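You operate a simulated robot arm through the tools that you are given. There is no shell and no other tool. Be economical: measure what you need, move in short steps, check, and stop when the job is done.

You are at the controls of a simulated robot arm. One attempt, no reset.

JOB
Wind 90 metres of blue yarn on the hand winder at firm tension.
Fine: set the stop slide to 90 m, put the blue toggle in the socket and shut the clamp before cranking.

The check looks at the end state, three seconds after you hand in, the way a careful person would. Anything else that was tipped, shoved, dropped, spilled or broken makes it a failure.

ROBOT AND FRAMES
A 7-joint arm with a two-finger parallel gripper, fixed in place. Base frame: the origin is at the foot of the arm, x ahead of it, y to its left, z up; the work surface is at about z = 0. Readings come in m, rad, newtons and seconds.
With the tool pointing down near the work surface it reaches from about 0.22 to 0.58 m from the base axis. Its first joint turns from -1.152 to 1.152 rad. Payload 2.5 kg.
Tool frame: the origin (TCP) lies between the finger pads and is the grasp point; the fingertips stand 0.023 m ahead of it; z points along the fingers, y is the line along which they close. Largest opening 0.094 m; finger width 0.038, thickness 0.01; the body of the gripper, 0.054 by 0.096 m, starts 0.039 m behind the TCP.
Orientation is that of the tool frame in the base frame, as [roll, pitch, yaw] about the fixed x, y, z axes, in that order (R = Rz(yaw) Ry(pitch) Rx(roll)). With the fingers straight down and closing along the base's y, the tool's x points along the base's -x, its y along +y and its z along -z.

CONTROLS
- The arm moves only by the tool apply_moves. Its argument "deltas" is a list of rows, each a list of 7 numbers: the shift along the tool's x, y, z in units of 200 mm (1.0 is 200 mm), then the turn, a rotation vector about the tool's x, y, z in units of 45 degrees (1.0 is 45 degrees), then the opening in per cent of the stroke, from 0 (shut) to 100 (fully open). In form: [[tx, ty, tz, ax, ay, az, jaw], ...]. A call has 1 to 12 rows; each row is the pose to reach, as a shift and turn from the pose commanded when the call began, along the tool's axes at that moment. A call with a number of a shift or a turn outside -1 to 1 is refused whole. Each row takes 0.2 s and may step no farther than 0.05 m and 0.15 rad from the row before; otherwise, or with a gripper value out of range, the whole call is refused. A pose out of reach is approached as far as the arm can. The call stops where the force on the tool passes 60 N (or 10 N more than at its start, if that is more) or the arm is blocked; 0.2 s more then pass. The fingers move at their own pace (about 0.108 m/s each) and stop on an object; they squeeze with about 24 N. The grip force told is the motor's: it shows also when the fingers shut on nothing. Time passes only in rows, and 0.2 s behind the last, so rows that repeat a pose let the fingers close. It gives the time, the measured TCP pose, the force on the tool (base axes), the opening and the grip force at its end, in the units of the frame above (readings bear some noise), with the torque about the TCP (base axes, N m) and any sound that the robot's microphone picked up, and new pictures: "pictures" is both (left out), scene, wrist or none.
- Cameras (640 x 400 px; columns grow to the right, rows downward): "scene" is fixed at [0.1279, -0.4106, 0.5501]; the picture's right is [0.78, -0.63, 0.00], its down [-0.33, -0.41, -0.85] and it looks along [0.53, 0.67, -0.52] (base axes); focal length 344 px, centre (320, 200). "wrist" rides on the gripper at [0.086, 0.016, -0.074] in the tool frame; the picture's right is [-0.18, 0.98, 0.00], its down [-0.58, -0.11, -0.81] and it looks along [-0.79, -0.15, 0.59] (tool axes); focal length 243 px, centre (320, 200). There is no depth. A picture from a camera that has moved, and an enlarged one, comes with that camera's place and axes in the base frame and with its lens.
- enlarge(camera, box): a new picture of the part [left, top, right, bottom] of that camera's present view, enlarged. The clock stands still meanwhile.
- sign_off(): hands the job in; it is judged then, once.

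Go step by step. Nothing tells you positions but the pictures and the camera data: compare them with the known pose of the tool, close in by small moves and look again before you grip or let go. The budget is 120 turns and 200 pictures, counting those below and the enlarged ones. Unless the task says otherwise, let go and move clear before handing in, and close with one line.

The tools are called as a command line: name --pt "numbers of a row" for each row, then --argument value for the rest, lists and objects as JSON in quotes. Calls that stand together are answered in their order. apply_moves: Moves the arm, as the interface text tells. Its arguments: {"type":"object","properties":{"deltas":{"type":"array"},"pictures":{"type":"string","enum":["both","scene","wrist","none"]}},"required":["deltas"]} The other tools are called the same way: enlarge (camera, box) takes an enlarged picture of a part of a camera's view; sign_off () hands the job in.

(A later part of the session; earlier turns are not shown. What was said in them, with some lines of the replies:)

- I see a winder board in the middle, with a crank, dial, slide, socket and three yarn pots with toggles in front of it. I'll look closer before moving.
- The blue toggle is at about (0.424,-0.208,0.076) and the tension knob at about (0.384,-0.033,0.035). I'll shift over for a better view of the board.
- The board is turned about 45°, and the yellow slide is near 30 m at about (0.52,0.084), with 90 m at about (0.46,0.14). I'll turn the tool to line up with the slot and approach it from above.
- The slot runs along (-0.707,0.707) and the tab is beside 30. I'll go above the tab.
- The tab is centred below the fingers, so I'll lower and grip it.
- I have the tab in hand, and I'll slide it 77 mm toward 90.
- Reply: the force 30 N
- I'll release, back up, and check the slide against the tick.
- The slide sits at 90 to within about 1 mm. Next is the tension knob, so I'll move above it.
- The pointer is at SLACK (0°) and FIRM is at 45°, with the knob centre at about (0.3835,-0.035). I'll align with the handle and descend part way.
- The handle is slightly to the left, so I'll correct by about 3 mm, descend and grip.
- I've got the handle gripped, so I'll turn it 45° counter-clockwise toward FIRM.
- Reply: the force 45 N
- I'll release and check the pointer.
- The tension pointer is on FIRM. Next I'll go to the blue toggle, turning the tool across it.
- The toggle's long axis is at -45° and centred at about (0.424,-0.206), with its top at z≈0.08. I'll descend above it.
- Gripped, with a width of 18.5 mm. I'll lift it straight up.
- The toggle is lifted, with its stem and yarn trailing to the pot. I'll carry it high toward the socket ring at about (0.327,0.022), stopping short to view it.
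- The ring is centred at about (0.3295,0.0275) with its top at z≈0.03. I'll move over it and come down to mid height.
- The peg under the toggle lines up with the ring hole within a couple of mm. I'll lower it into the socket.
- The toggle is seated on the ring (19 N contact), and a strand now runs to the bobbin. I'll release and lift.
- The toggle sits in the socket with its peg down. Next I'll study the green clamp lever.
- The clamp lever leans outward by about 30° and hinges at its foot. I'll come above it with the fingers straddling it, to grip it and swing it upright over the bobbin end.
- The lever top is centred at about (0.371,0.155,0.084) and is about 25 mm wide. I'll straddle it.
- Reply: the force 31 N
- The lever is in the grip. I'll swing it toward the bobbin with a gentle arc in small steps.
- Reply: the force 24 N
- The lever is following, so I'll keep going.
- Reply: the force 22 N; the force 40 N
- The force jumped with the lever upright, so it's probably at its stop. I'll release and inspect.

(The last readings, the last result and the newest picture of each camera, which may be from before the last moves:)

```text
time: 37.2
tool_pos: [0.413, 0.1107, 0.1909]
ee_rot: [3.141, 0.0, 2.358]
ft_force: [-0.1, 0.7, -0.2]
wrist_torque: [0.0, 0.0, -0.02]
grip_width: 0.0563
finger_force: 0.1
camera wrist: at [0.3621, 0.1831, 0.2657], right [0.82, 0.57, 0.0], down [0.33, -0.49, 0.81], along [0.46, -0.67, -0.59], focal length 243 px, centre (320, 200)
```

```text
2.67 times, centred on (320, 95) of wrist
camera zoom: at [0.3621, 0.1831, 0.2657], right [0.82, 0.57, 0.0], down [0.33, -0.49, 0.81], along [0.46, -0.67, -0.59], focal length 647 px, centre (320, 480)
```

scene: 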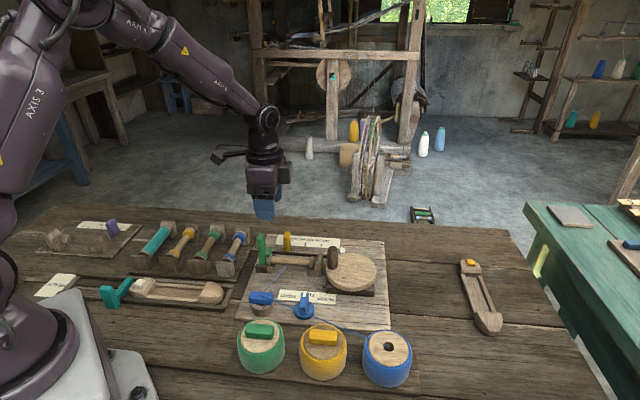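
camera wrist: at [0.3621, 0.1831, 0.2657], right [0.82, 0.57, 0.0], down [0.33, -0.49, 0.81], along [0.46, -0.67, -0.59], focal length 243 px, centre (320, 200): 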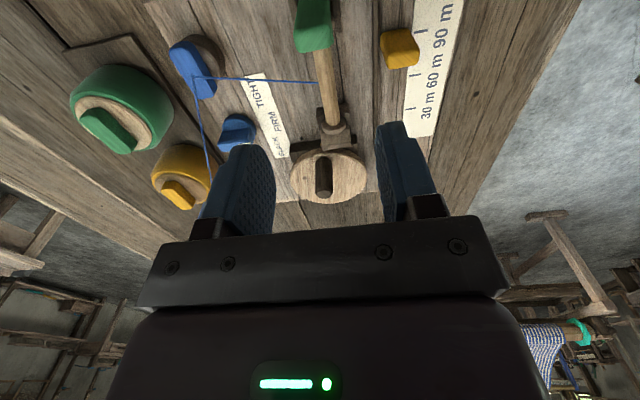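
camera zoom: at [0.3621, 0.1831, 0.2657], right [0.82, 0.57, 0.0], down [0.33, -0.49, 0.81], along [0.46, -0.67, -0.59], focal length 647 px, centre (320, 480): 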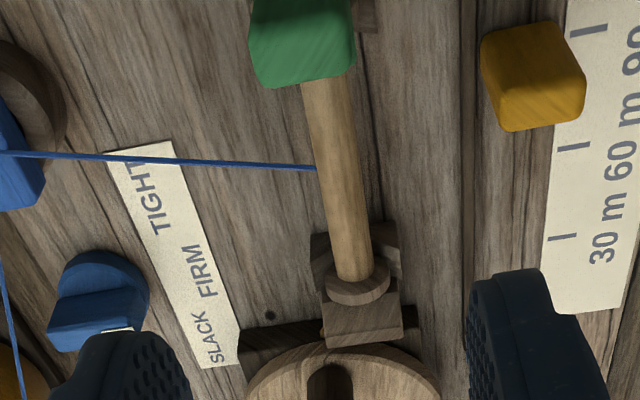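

The clamp is shut, with its nose on the bobbin flange. Now I'll look closely at the crank wheel and knob.

apply_moves --pt "-0.2 -0.04 -0.03 0 0 0 60" --pt "-0.38 -0.08 -0.05 0 0 0 60" --pt "-0.38 -0.08 -0.05 0 0 0 60"

enlarge --camera "wrist" --box '[200, 0, 440, 150]'

enlarge --camera "scene" --box '[300, 230, 396, 290]'

```text
time: 38.0
tool_pos: [0.4564, 0.0466, 0.2018]
ee_rot: [-3.141, 0.001, 2.358]
ft_force: [0.6, 0.7, 0.2]
wrist_torque: [-0.02, -0.01, -0.02]
grip_width: 0.0562
finger_force: 0.0
camera wrist: at [0.4056, 0.1191, 0.2761], right [0.82, 0.57, 0.0], down [0.34, -0.49, 0.81], along [0.46, -0.66, -0.59], focal length 243 px, centre (320, 200)
```

scene: 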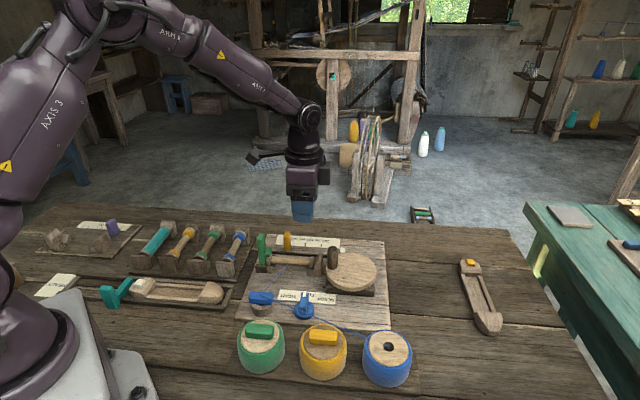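
wrist: 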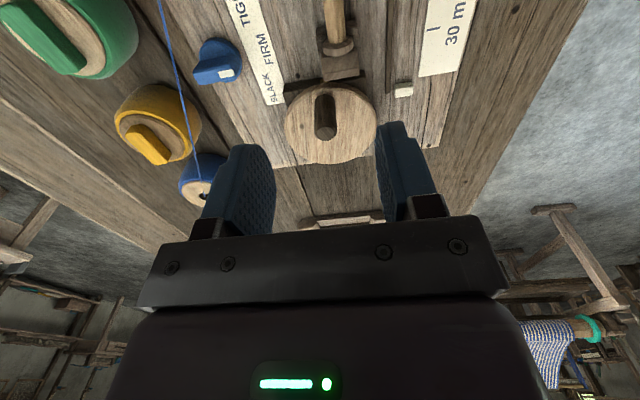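

```text
2.67 times, centred on (320, 75) of wrist
camera zoom: at [0.4056, 0.1191, 0.2761], right [0.82, 0.57, 0.0], down [0.34, -0.49, 0.81], along [0.46, -0.66, -0.59], focal length 647 px, centre (320, 533)
```

zoom: 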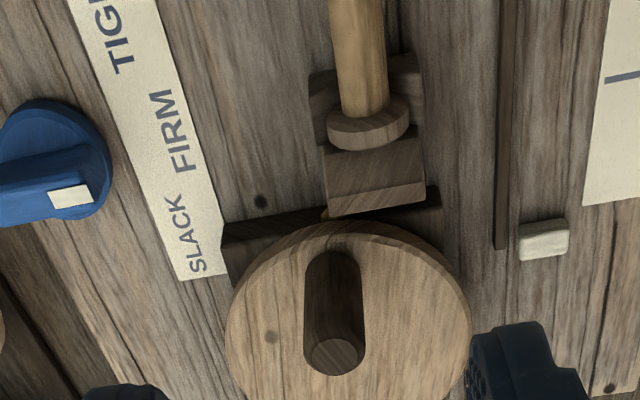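

```text
6.67 times, centred on (348, 260) of scene
camera zoom: at [0.1279, -0.4106, 0.5501], right [0.78, -0.63, 0.0], down [-0.33, -0.41, -0.85], along [0.53, 0.67, -0.52], focal length 2290 px, centre (133, -200)
```

zoom: 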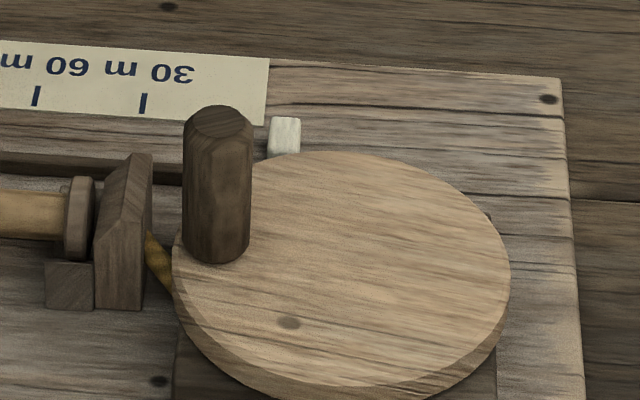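

A white follower beside the slot sits at the 0 end, so it should track metres as I crank. The knob is at about (0.490,0.005), with its top at z≈0.095 and the wheel centre at about (0.514,-0.020). I'll approach the knob.

apply_moves --pt "-0.15 -0.015 0.05 0 0 0 60" --pt "-0.266 -0.028 0.18 0 0 0 60" --pt "-0.266 -0.028 0.37 0 0 0 60" --pt "-0.266 -0.028 0.37 0 0 0 60"

enlarge --camera "wrist" --box '[220, 60, 420, 185]'

enlarge --camera "scene" --box '[300, 210, 396, 270]'

```text
time: 39.0
tool_pos: [0.4884, 0.0044, 0.1279]
ee_rot: [-3.141, 0.001, 2.358]
ft_force: [0.9, -0.4, 0.0]
wrist_torque: [-0.03, -0.02, 0.0]
grip_width: 0.0565
finger_force: 0.0
camera wrist: at [0.4376, 0.0777, 0.2029], right [0.82, 0.57, 0.0], down [0.33, -0.49, 0.81], along [0.46, -0.66, -0.59], focal length 243 px, centre (320, 200)
```

scene: 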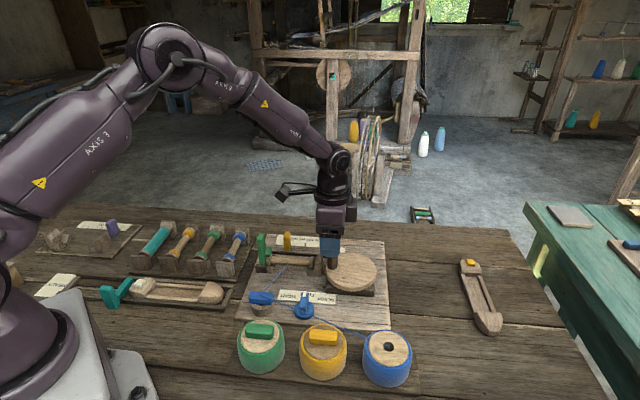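
wrist: 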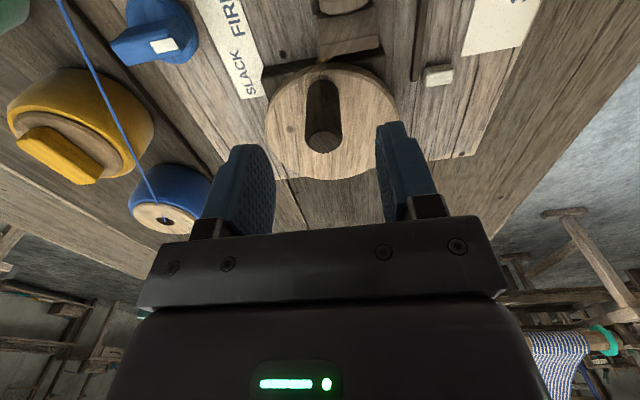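

```text
3.20 times, centred on (320, 122) of wrist
camera zoom: at [0.4376, 0.0777, 0.2029], right [0.82, 0.57, 0.0], down [0.33, -0.49, 0.81], along [0.46, -0.66, -0.59], focal length 776 px, centre (320, 448)
```

zoom: 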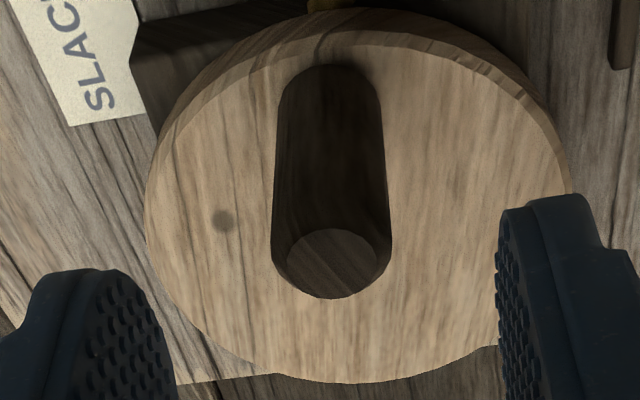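

```text
6.67 times, centred on (348, 240) of scene
camera zoom: at [0.1279, -0.4106, 0.5501], right [0.78, -0.63, 0.0], down [-0.33, -0.41, -0.85], along [0.53, 0.67, -0.52], focal length 2290 px, centre (133, -67)
```

zoom: 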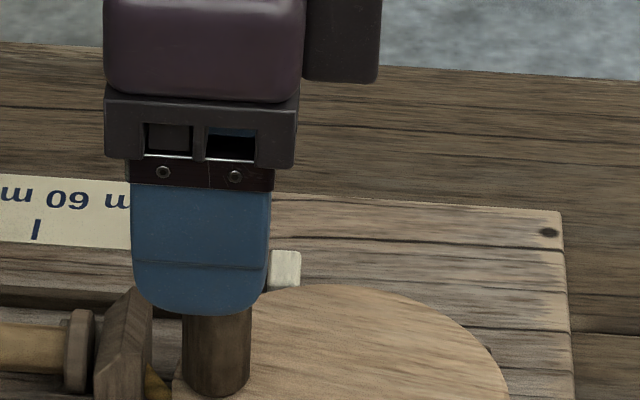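

The knob is well centred; the radius is about 42 mm and the wheel centre about (0.520,-0.0245). I'll descend and grip the knob.

apply_moves --pt "0 0.0085 0.1 0 0 0 60" --pt "0 0.0085 0.19 0 0 0 60" --pt "0 0.0085 0.19 0 0 0 25" --pt "0 0.0085 0.19 0 0 0 15" --pt "0 0.0085 0.19 0 0 0 15" --pictures "wrist"

```text
time: 40.2
tool_pos: [0.4886, 0.0075, 0.09]
ee_rot: [3.141, -0.001, 2.358]
ft_force: [6.3, 1.6, -4.1]
wrist_torque: [-0.37, 0.42, 0.03]
grip_width: 0.0216
finger_force: 45.3
camera wrist: at [0.4385, 0.0787, 0.1638], right [0.82, 0.57, 0.0], down [0.33, -0.49, 0.81], along [0.46, -0.66, -0.59], focal length 243 px, centre (320, 200)
```

wrist: 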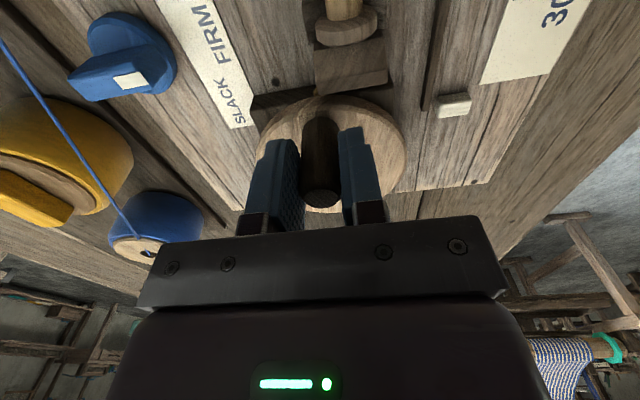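

Gripped. I'll try 45° clockwise.

apply_moves --pt "-0.0072 0.0544 0 0 0 0 15" --pt "-0.0281 0.105 0 0 0 0 15" --pt "-0.0615 0.1485 0 0 0 0 15" --pt "-0.0615 0.1485 0 0 0 0 15"

enlarge --camera "scene" --box '[250, 220, 394, 310]'

```text
time: 41.2
tool_pos: [0.52, 0.018, 0.0876]
ee_rot: [-3.14, 0.001, 2.356]
ft_force: [0.4, -2.9, 12.3]
wrist_torque: [0.42, 1.16, 0.02]
grip_width: 0.0216
finger_force: 44.8
camera wrist: at [0.4698, 0.0906, 0.1638], right [0.83, 0.56, 0.0], down [0.33, -0.49, 0.81], along [0.46, -0.67, -0.59], focal length 243 px, centre (320, 200)
```

scene: 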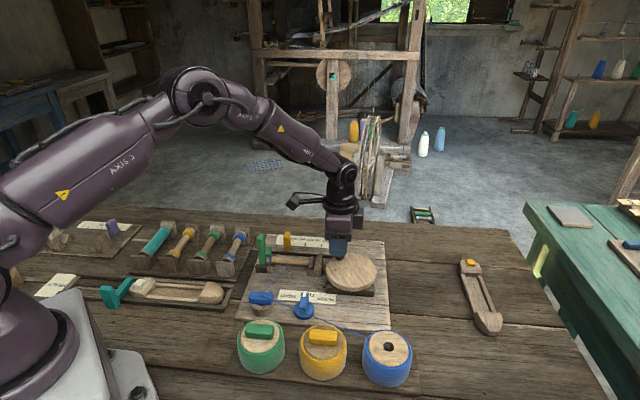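
wrist: 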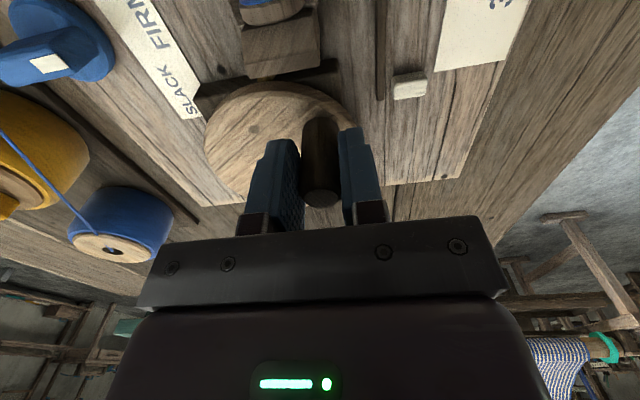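

```text
4.44 times, centred on (322, 265) of scene
camera zoom: at [0.1279, -0.4106, 0.5502], right [0.78, -0.63, 0.0], down [-0.33, -0.41, -0.85], along [0.53, 0.67, -0.52], focal length 1527 px, centre (311, -89)
```

zoom: 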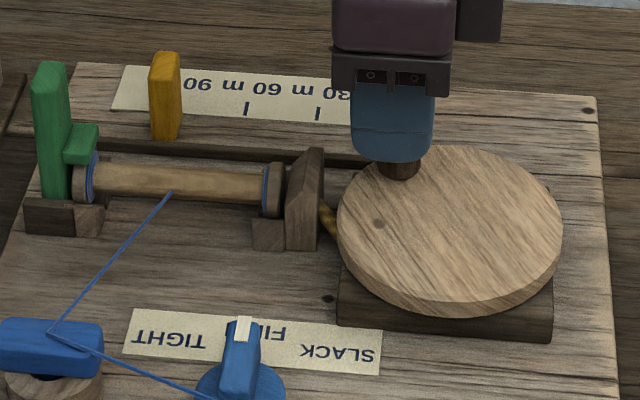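

Clockwise winds: blue is appearing on the bobbin. I'll continue half a turn.

apply_moves --pt "-0.0423 0.0334 0 0 0 0 15" --pt "-0.0942 0.0543 0 0 0 0 15" --pt "-0.1485 0.0615 0 0 0 0 15" --pt "-0.2029 0.0543 0 0 0 0 15" --pt "-0.2535 0.0334 0 0 0 0 15" --pt "-0.297 0 0 0 0 0 15" --pt "-0.3304 -0.0435 0 0 0 0 15" --pt "-0.3513 -0.0941 0 0 0 0 15" --pt "-0.3585 -0.1485 0 0 0 0 15" --pt "-0.3513 -0.2029 0 0 0 0 15" --pt "-0.3304 -0.2535 0 0 0 0 15" --pt "-0.297 -0.297 0 0 0 0 15"

enlarge --camera "scene" --box '[250, 220, 394, 310]'

```text
time: 43.8
tool_pos: [0.5201, -0.0649, 0.0878]
ee_rot: [-3.141, -0.004, 2.36]
ft_force: [1.3, 15.7, -21.6]
wrist_torque: [-0.79, -0.56, 0.0]
grip_width: 0.021
finger_force: 45.4
camera wrist: at [0.4683, 0.0076, 0.1633], right [0.82, 0.57, 0.0], down [0.34, -0.49, 0.8], along [0.46, -0.66, -0.59], focal length 243 px, centre (320, 200)
```

scene: 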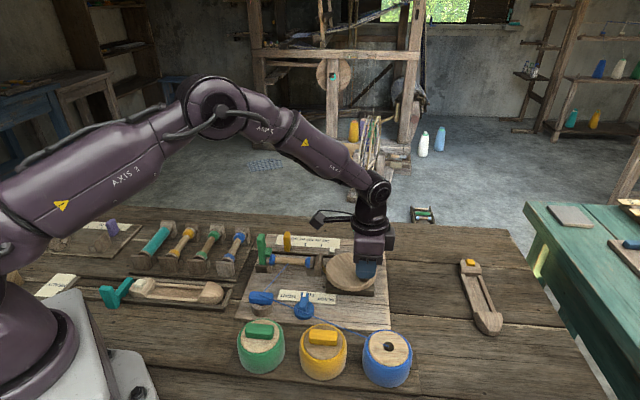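
wrist: 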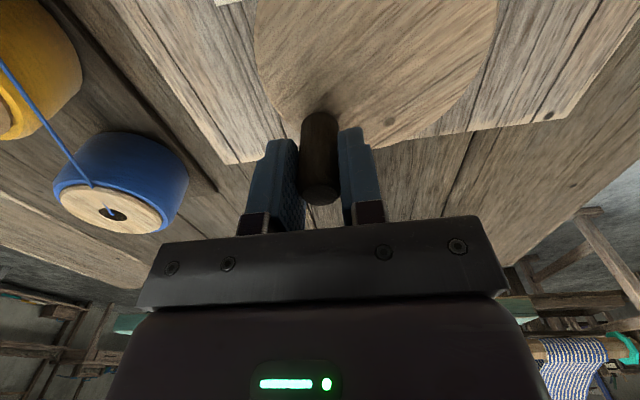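

```text
4.44 times, centred on (322, 265) of scene
camera zoom: at [0.1281, -0.4106, 0.5501], right [0.78, -0.63, 0.0], down [-0.33, -0.41, -0.85], along [0.53, 0.67, -0.52], focal length 1527 px, centre (311, -89)
```

zoom: 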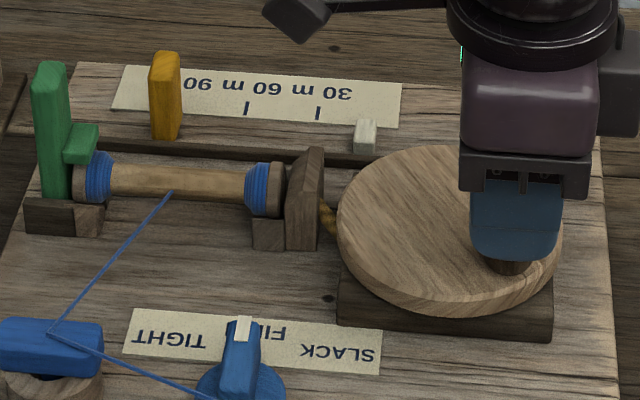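

The follower has moved to about 19 m after 225°, so it's 30 m per turn and three turns in total. I'll keep turning.

apply_moves --pt "0.0681 -0.0455 0 0 0 0 15" --pt "0.1485 -0.0615 0 0 0 0 15" --pt "0.2289 -0.0455 0 0 0 0 15" --pt "0.297 0 0 0 0 0 15" --pt "0.3425 0.0681 0 0 0 0 15" --pt "0.3585 0.1485 0 0 0 0 15" --pt "0.3425 0.2289 0 0 0 0 15" --pt "0.297 0.297 0 0 0 0 15" --pt "0.2289 0.3425 0 0 0 0 15" --pt "0.1485 0.3585 0 0 0 0 15" --pt "0.0681 0.3425 0 0 0 0 15" --pt "0 0.297 0 0 0 0 15"

enlarge --camera "scene" --box '[250, 220, 394, 310]'

```text
time: 46.4
tool_pos: [0.5588, -0.021, 0.0887]
ee_rot: [-3.138, -0.01, 2.358]
ft_force: [-43.2, -3.3, 27.5]
wrist_torque: [0.16, -0.11, 0.02]
grip_width: 0.0212
finger_force: 45.2
camera wrist: at [0.5098, 0.0517, 0.165], right [0.82, 0.57, -0.01], down [0.34, -0.49, 0.8], along [0.45, -0.66, -0.6], focal length 243 px, centre (320, 200)
```

scene: 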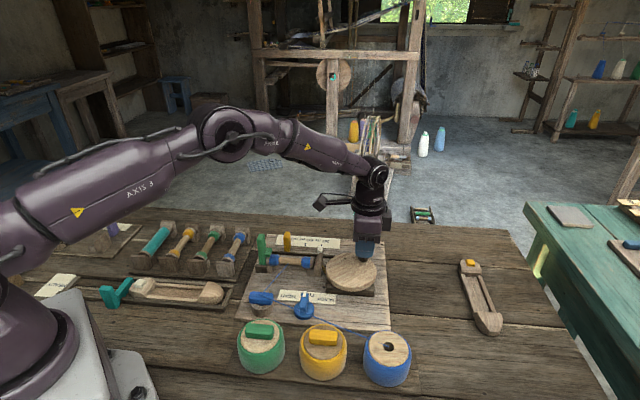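
wrist: 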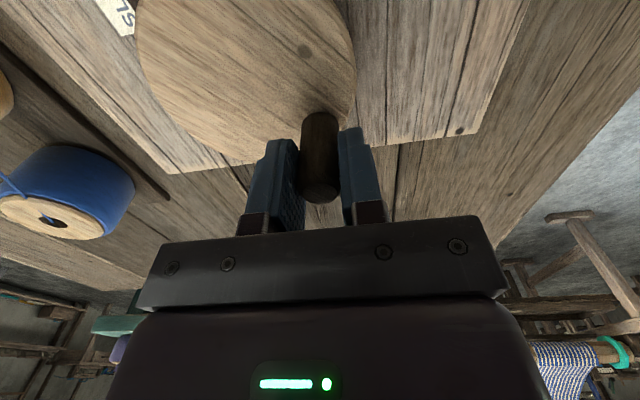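

```text
4.44 times, centred on (322, 265) of scene
camera zoom: at [0.1278, -0.4105, 0.5502], right [0.78, -0.63, 0.0], down [-0.33, -0.41, -0.85], along [0.53, 0.67, -0.52], focal length 1527 px, centre (311, -89)
```

zoom: 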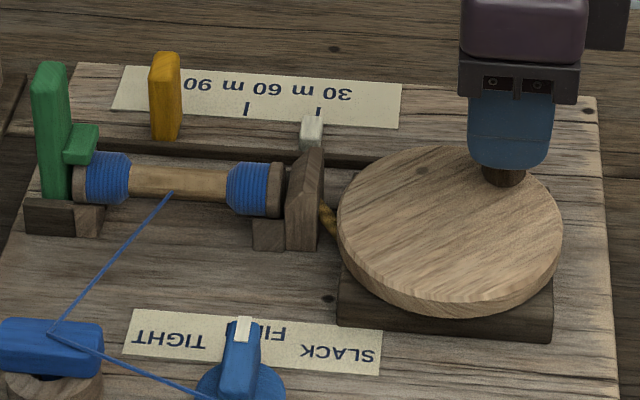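

The follower is at about 41 m. I'll continue with the circle trimmed slightly inward.

apply_moves --pt "-0.0385 -0.0751 0 0 0 0 15" --pt "-0.0545 -0.1555 0 0 0 0 15" --pt "-0.0385 -0.2359 0 0 0 0 15" --pt "0.007 -0.304 0 0 0 0 15" --pt "0.0751 -0.3495 0 0 0 0 15" --pt "0.1555 -0.3655 0 0 0 0 15" --pt "0.2359 -0.3495 0 0 0 0 15" --pt "0.304 -0.304 0 0 0 0 15" --pt "0.3495 -0.2359 0 0 0 0 15" --pt "0.3655 -0.1555 0 0 0 0 15" --pt "0.3495 -0.0751 0 0 0 0 15" --pt "0.304 -0.007 0 0 0 0 15"

enlarge --camera "scene" --box '[250, 220, 394, 310]'

```text
time: 49.0
tool_pos: [0.5164, 0.0153, 0.0901]
ee_rot: [-3.14, 0.003, 2.354]
ft_force: [1.0, -17.3, 16.7]
wrist_torque: [-0.6, -0.95, 0.01]
grip_width: 0.021
finger_force: 44.8
camera wrist: at [0.4663, 0.0887, 0.1636], right [0.83, 0.56, 0.0], down [0.33, -0.49, 0.81], along [0.45, -0.67, -0.59], focal length 243 px, centre (320, 200)
```

scene: 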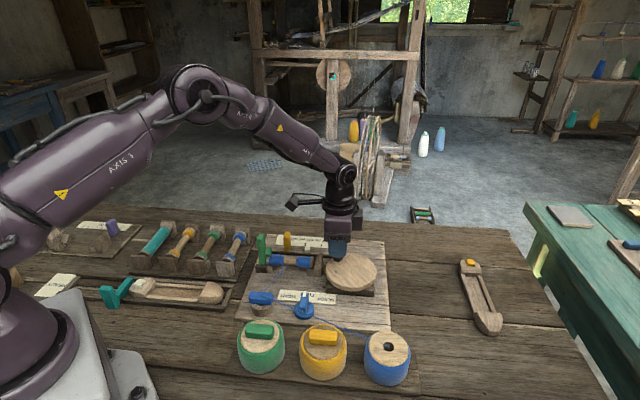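
wrist: 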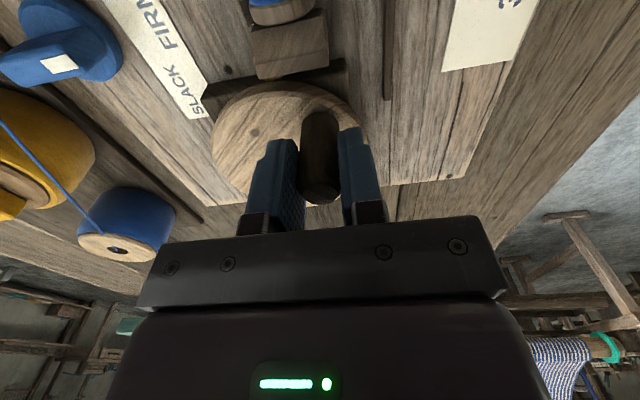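

```text
4.44 times, centred on (322, 265) of scene
camera zoom: at [0.1278, -0.4106, 0.5502], right [0.78, -0.63, 0.0], down [-0.33, -0.41, -0.85], along [0.53, 0.67, -0.52], focal length 1527 px, centre (311, -89)
```

zoom: 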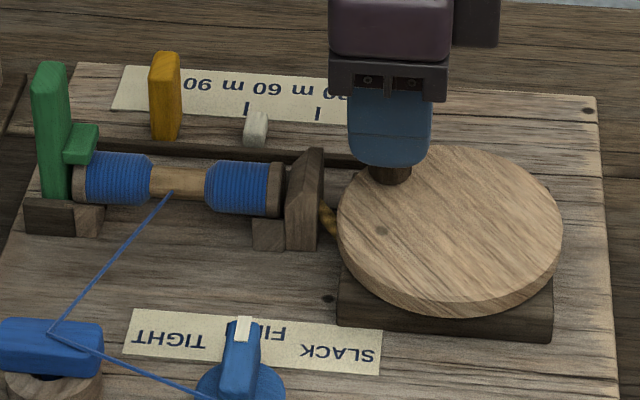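

The follower is at about 64 m, and I'll continue to about 86 m.

apply_moves --pt "-0.071 0.0386 0 0 0 0 15" --pt "-0.1485 0.054 0 0 0 0 15" --pt "-0.226 0.0386 0 0 0 0 15" --pt "-0.2917 -0.0053 0 0 0 0 15" --pt "-0.3356 -0.071 0 0 0 0 15" --pt "-0.351 -0.1485 0 0 0 0 15" --pt "-0.3356 -0.226 0 0 0 0 15" --pt "-0.2917 -0.2917 0 0 0 0 15" --pt "-0.226 -0.3356 0 0 0 0 15" --pt "-0.1485 -0.351 0 0 0 0 15" --pt "-0.071 -0.3356 0 0 0 0 15" --pt "-0.0053 -0.2917 0 0 0 0 15"

enlarge --camera "scene" --box '[250, 220, 394, 310]'

```text
time: 51.6
tool_pos: [0.4786, -0.0224, 0.0899]
ee_rot: [3.137, 0.003, 2.358]
ft_force: [28.5, -0.9, -33.7]
wrist_torque: [-0.05, 0.57, -0.01]
grip_width: 0.0214
finger_force: 45.1
camera wrist: at [0.4283, 0.0502, 0.1641], right [0.82, 0.57, 0.0], down [0.33, -0.49, 0.81], along [0.46, -0.66, -0.59], focal length 243 px, centre (320, 200)
```

scene: 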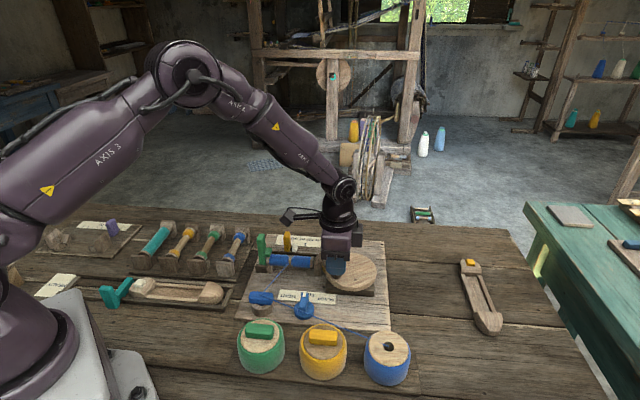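
wrist: 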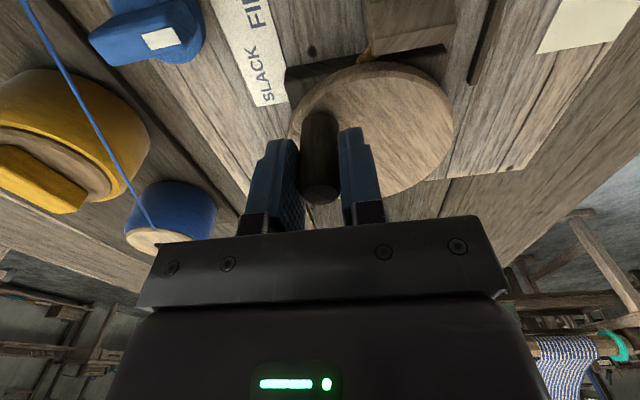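

```text
4.44 times, centred on (322, 265) of scene
camera zoom: at [0.1281, -0.4106, 0.5501], right [0.78, -0.63, 0.0], down [-0.33, -0.41, -0.85], along [0.53, 0.67, -0.52], focal length 1527 px, centre (311, -89)
```

zoom: 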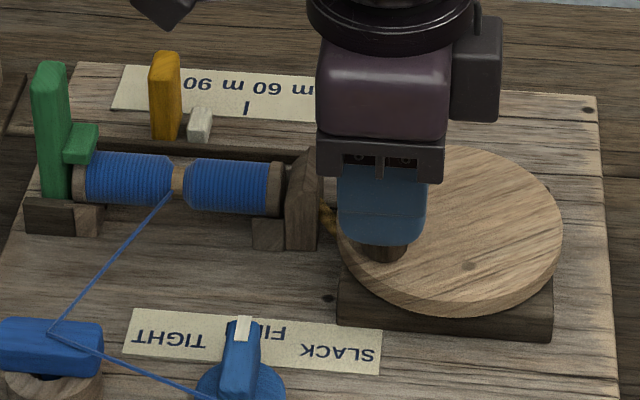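

About 86 m. I'll do the last 45° slowly.

apply_moves --pt "0.02 0.036 0 0 0 0 15" --pt "0.037 0.0727 0 0 0 0 15" --pt "0.0484 0.1107 0 0 0 0 15" --pt "0.0513 0.131 0 0 0 0 15"

enlarge --camera "scene" --box '[250, 220, 394, 310]'

enlarge --camera "scene" --box '[262, 226, 326, 266]'

```text
time: 52.6
tool_pos: [0.4878, 0.0015, 0.0901]
ee_rot: [-3.141, -0.001, 2.358]
ft_force: [7.7, -7.6, -8.2]
wrist_torque: [0.79, 0.9, 0.0]
grip_width: 0.0213
finger_force: 45.0
camera wrist: at [0.4383, 0.0748, 0.1645], right [0.83, 0.56, 0.0], down [0.33, -0.49, 0.81], along [0.45, -0.67, -0.59], focal length 243 px, centre (320, 200)
```

scene: 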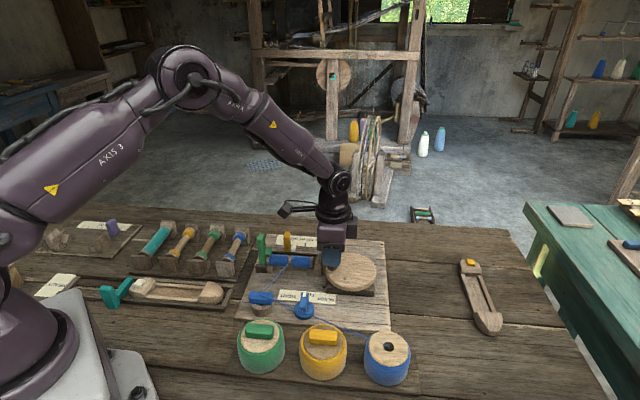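
wrist: 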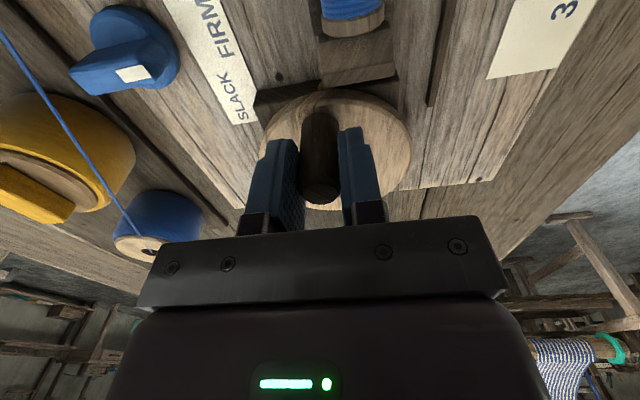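

```text
4.44 times, centred on (322, 265) of scene
camera zoom: at [0.128, -0.4106, 0.5501], right [0.78, -0.63, 0.0], down [-0.33, -0.41, -0.85], along [0.53, 0.67, -0.52], focal length 1527 px, centre (311, -89)
```

zoom: 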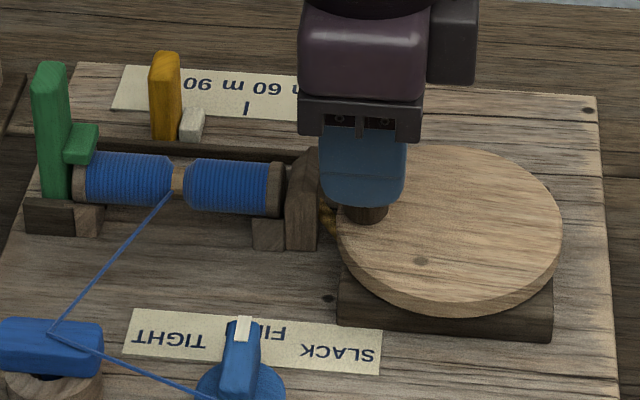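

```text
10.00 times, centred on (294, 246) of scene
camera zoom: at [0.128, -0.4106, 0.5501], right [0.78, -0.63, 0.0], down [-0.33, -0.41, -0.85], along [0.53, 0.67, -0.52], focal length 3435 px, centre (580, -260)
```

zoom: 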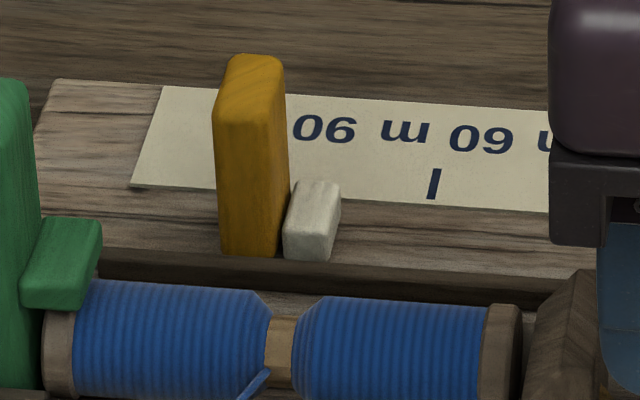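

The follower is nearly touching the slide. I'll advance a few more degrees.

apply_moves --pt "0.001 0.0105 0 0 0 0 15" --pt "0.001 0.021 0 0 0 0 15" --pt "0.001 0.021 0 0 0 0 15" --pictures "none"

enlarge --camera "scene" --box '[262, 226, 326, 266]'

```text
time: 53.4
tool_pos: [0.4912, 0.0045, 0.0901]
ee_rot: [-3.138, 0.0, 2.357]
ft_force: [-14.9, -9.6, 5.5]
wrist_torque: [-0.79, -1.15, -0.01]
grip_width: 0.0208
finger_force: 45.3
```

```text
10.00 times, centred on (294, 246) of scene
camera zoom: at [0.1279, -0.4106, 0.5502], right [0.78, -0.63, 0.0], down [-0.33, -0.41, -0.85], along [0.53, 0.67, -0.52], focal length 3435 px, centre (580, -260)
```

zoom: 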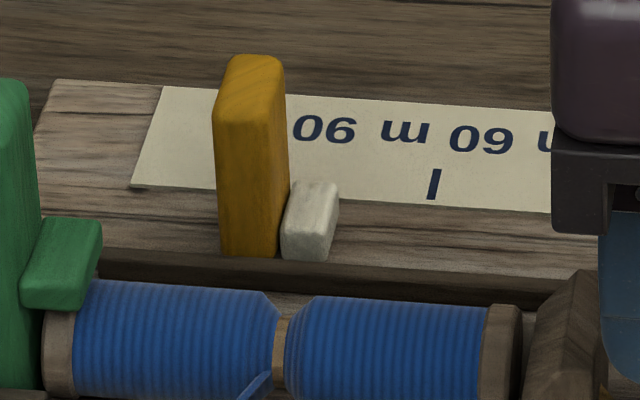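

apply_moves --pt "0 0.008 0 0 0 0 15" --pt "0 0.016 0 0 0 0 15" --pt "0 0.016 0 0 0 0 15" --pictures "none"

enlarge --camera "scene" --box '[262, 226, 326, 266]'

```text
time: 54.2
tool_pos: [0.4914, 0.0058, 0.0893]
ee_rot: [-3.129, -0.004, 2.352]
ft_force: [-40.9, -23.0, 20.7]
wrist_torque: [0.16, -0.59, -0.01]
grip_width: 0.0213
finger_force: 44.6
```

```text
10.00 times, centred on (294, 246) of scene
camera zoom: at [0.1278, -0.4106, 0.5502], right [0.78, -0.63, 0.0], down [-0.33, -0.41, -0.85], along [0.53, 0.67, -0.52], focal length 3435 px, centre (580, -260)
```

zoom: 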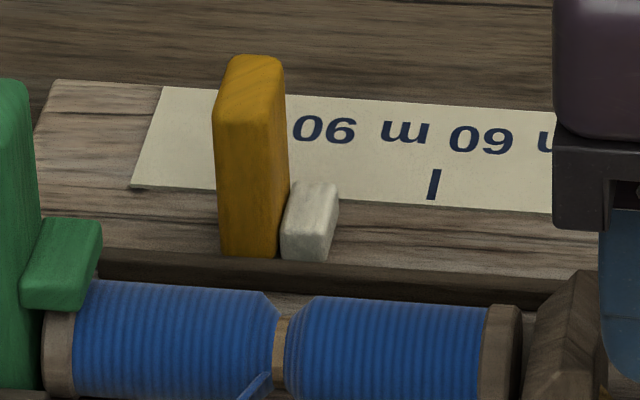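

The crank is firmly stopped, with the follower against the slide at 90 m. I'll relax, release the knob and lift clear.

apply_moves --pt "0 -0.018 0 0 0 0 15" --pt "0 -0.018 0 0 0 0 60" --pt "0 -0.018 0 0 0 0 60" --pt "0 -0.018 -0.2 0 0 0 60" --pt "0 -0.018 -0.4 0 0 0 60" --pt "0.1 -0.018 -0.6 0 0 0 60" --pt "0.3 -0.018 -0.65 0 0 0 60" --pt "0.5 -0.018 -0.65 0 0 0 60"

enlarge --camera "scene" --box '[225, 220, 401, 330]'

```text
time: 56.0
tool_pos: [0.4173, 0.0776, 0.2196]
ee_rot: [3.141, 0.001, 2.354]
ft_force: [0.7, -0.8, -0.3]
wrist_torque: [-0.01, 0.01, 0.0]
grip_width: 0.0563
finger_force: 0.0
camera wrist: at [0.3679, 0.1502, 0.294], right [0.83, 0.56, 0.0], down [0.33, -0.49, 0.81], along [0.46, -0.67, -0.59], focal length 243 px, centre (320, 200)
```

scene: 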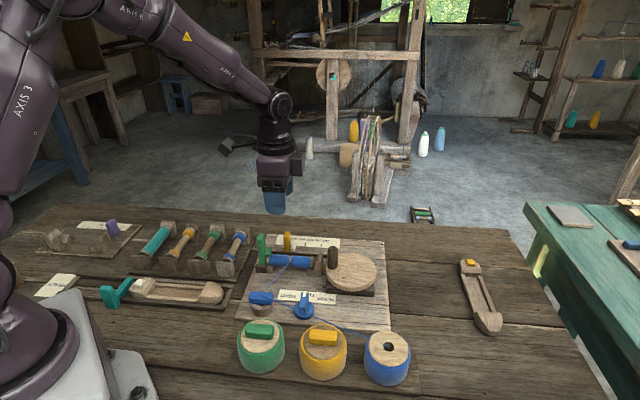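
wrist: 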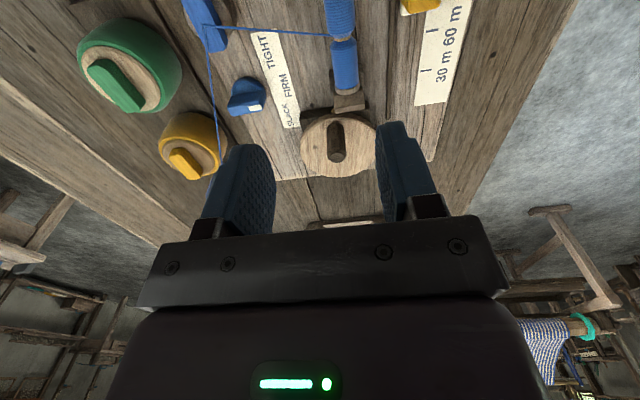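

```text
3.64 times, centred on (313, 275) of scene
camera zoom: at [0.1279, -0.4106, 0.5501], right [0.78, -0.63, 0.0], down [-0.33, -0.41, -0.85], along [0.53, 0.67, -0.52], focal length 1249 px, centre (346, -73)
```

zoom: 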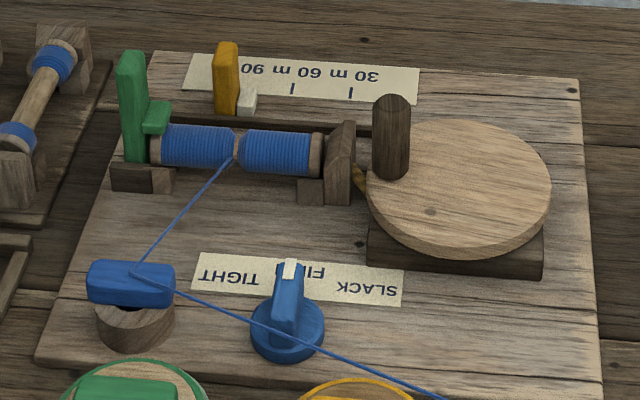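

enlarge --camera "scene" --box '[220, 290, 420, 400]'

```text
3.20 times, centred on (320, 345) of scene
camera zoom: at [0.1279, -0.4106, 0.5501], right [0.78, -0.63, 0.0], down [-0.33, -0.41, -0.85], along [0.53, 0.67, -0.52], focal length 1099 px, centre (320, -264)
```

zoom: 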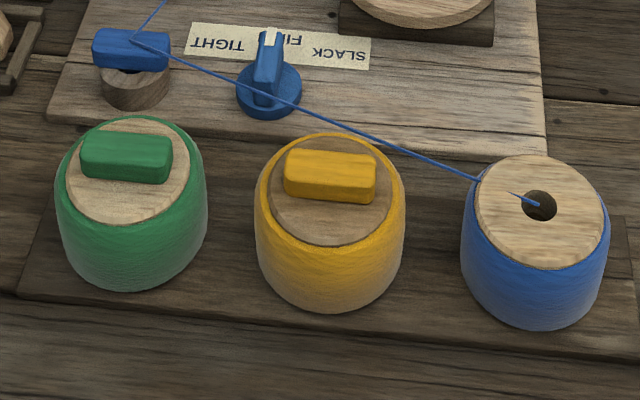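

Everything looks right: the bobbin is wound blue, the slide and follower are at 90 m, tension is on FIRM, the toggle is in the socket, the clamp is shut and the pots are upright. I'm handing in.

sign_off

```text
The job is handed in.
```

I wound 90 m of blue yarn at firm tension. The slide was set to 90 m, the toggle was in the socket and the clamp was shut before I started cranking, and the crank stopped against the slide.
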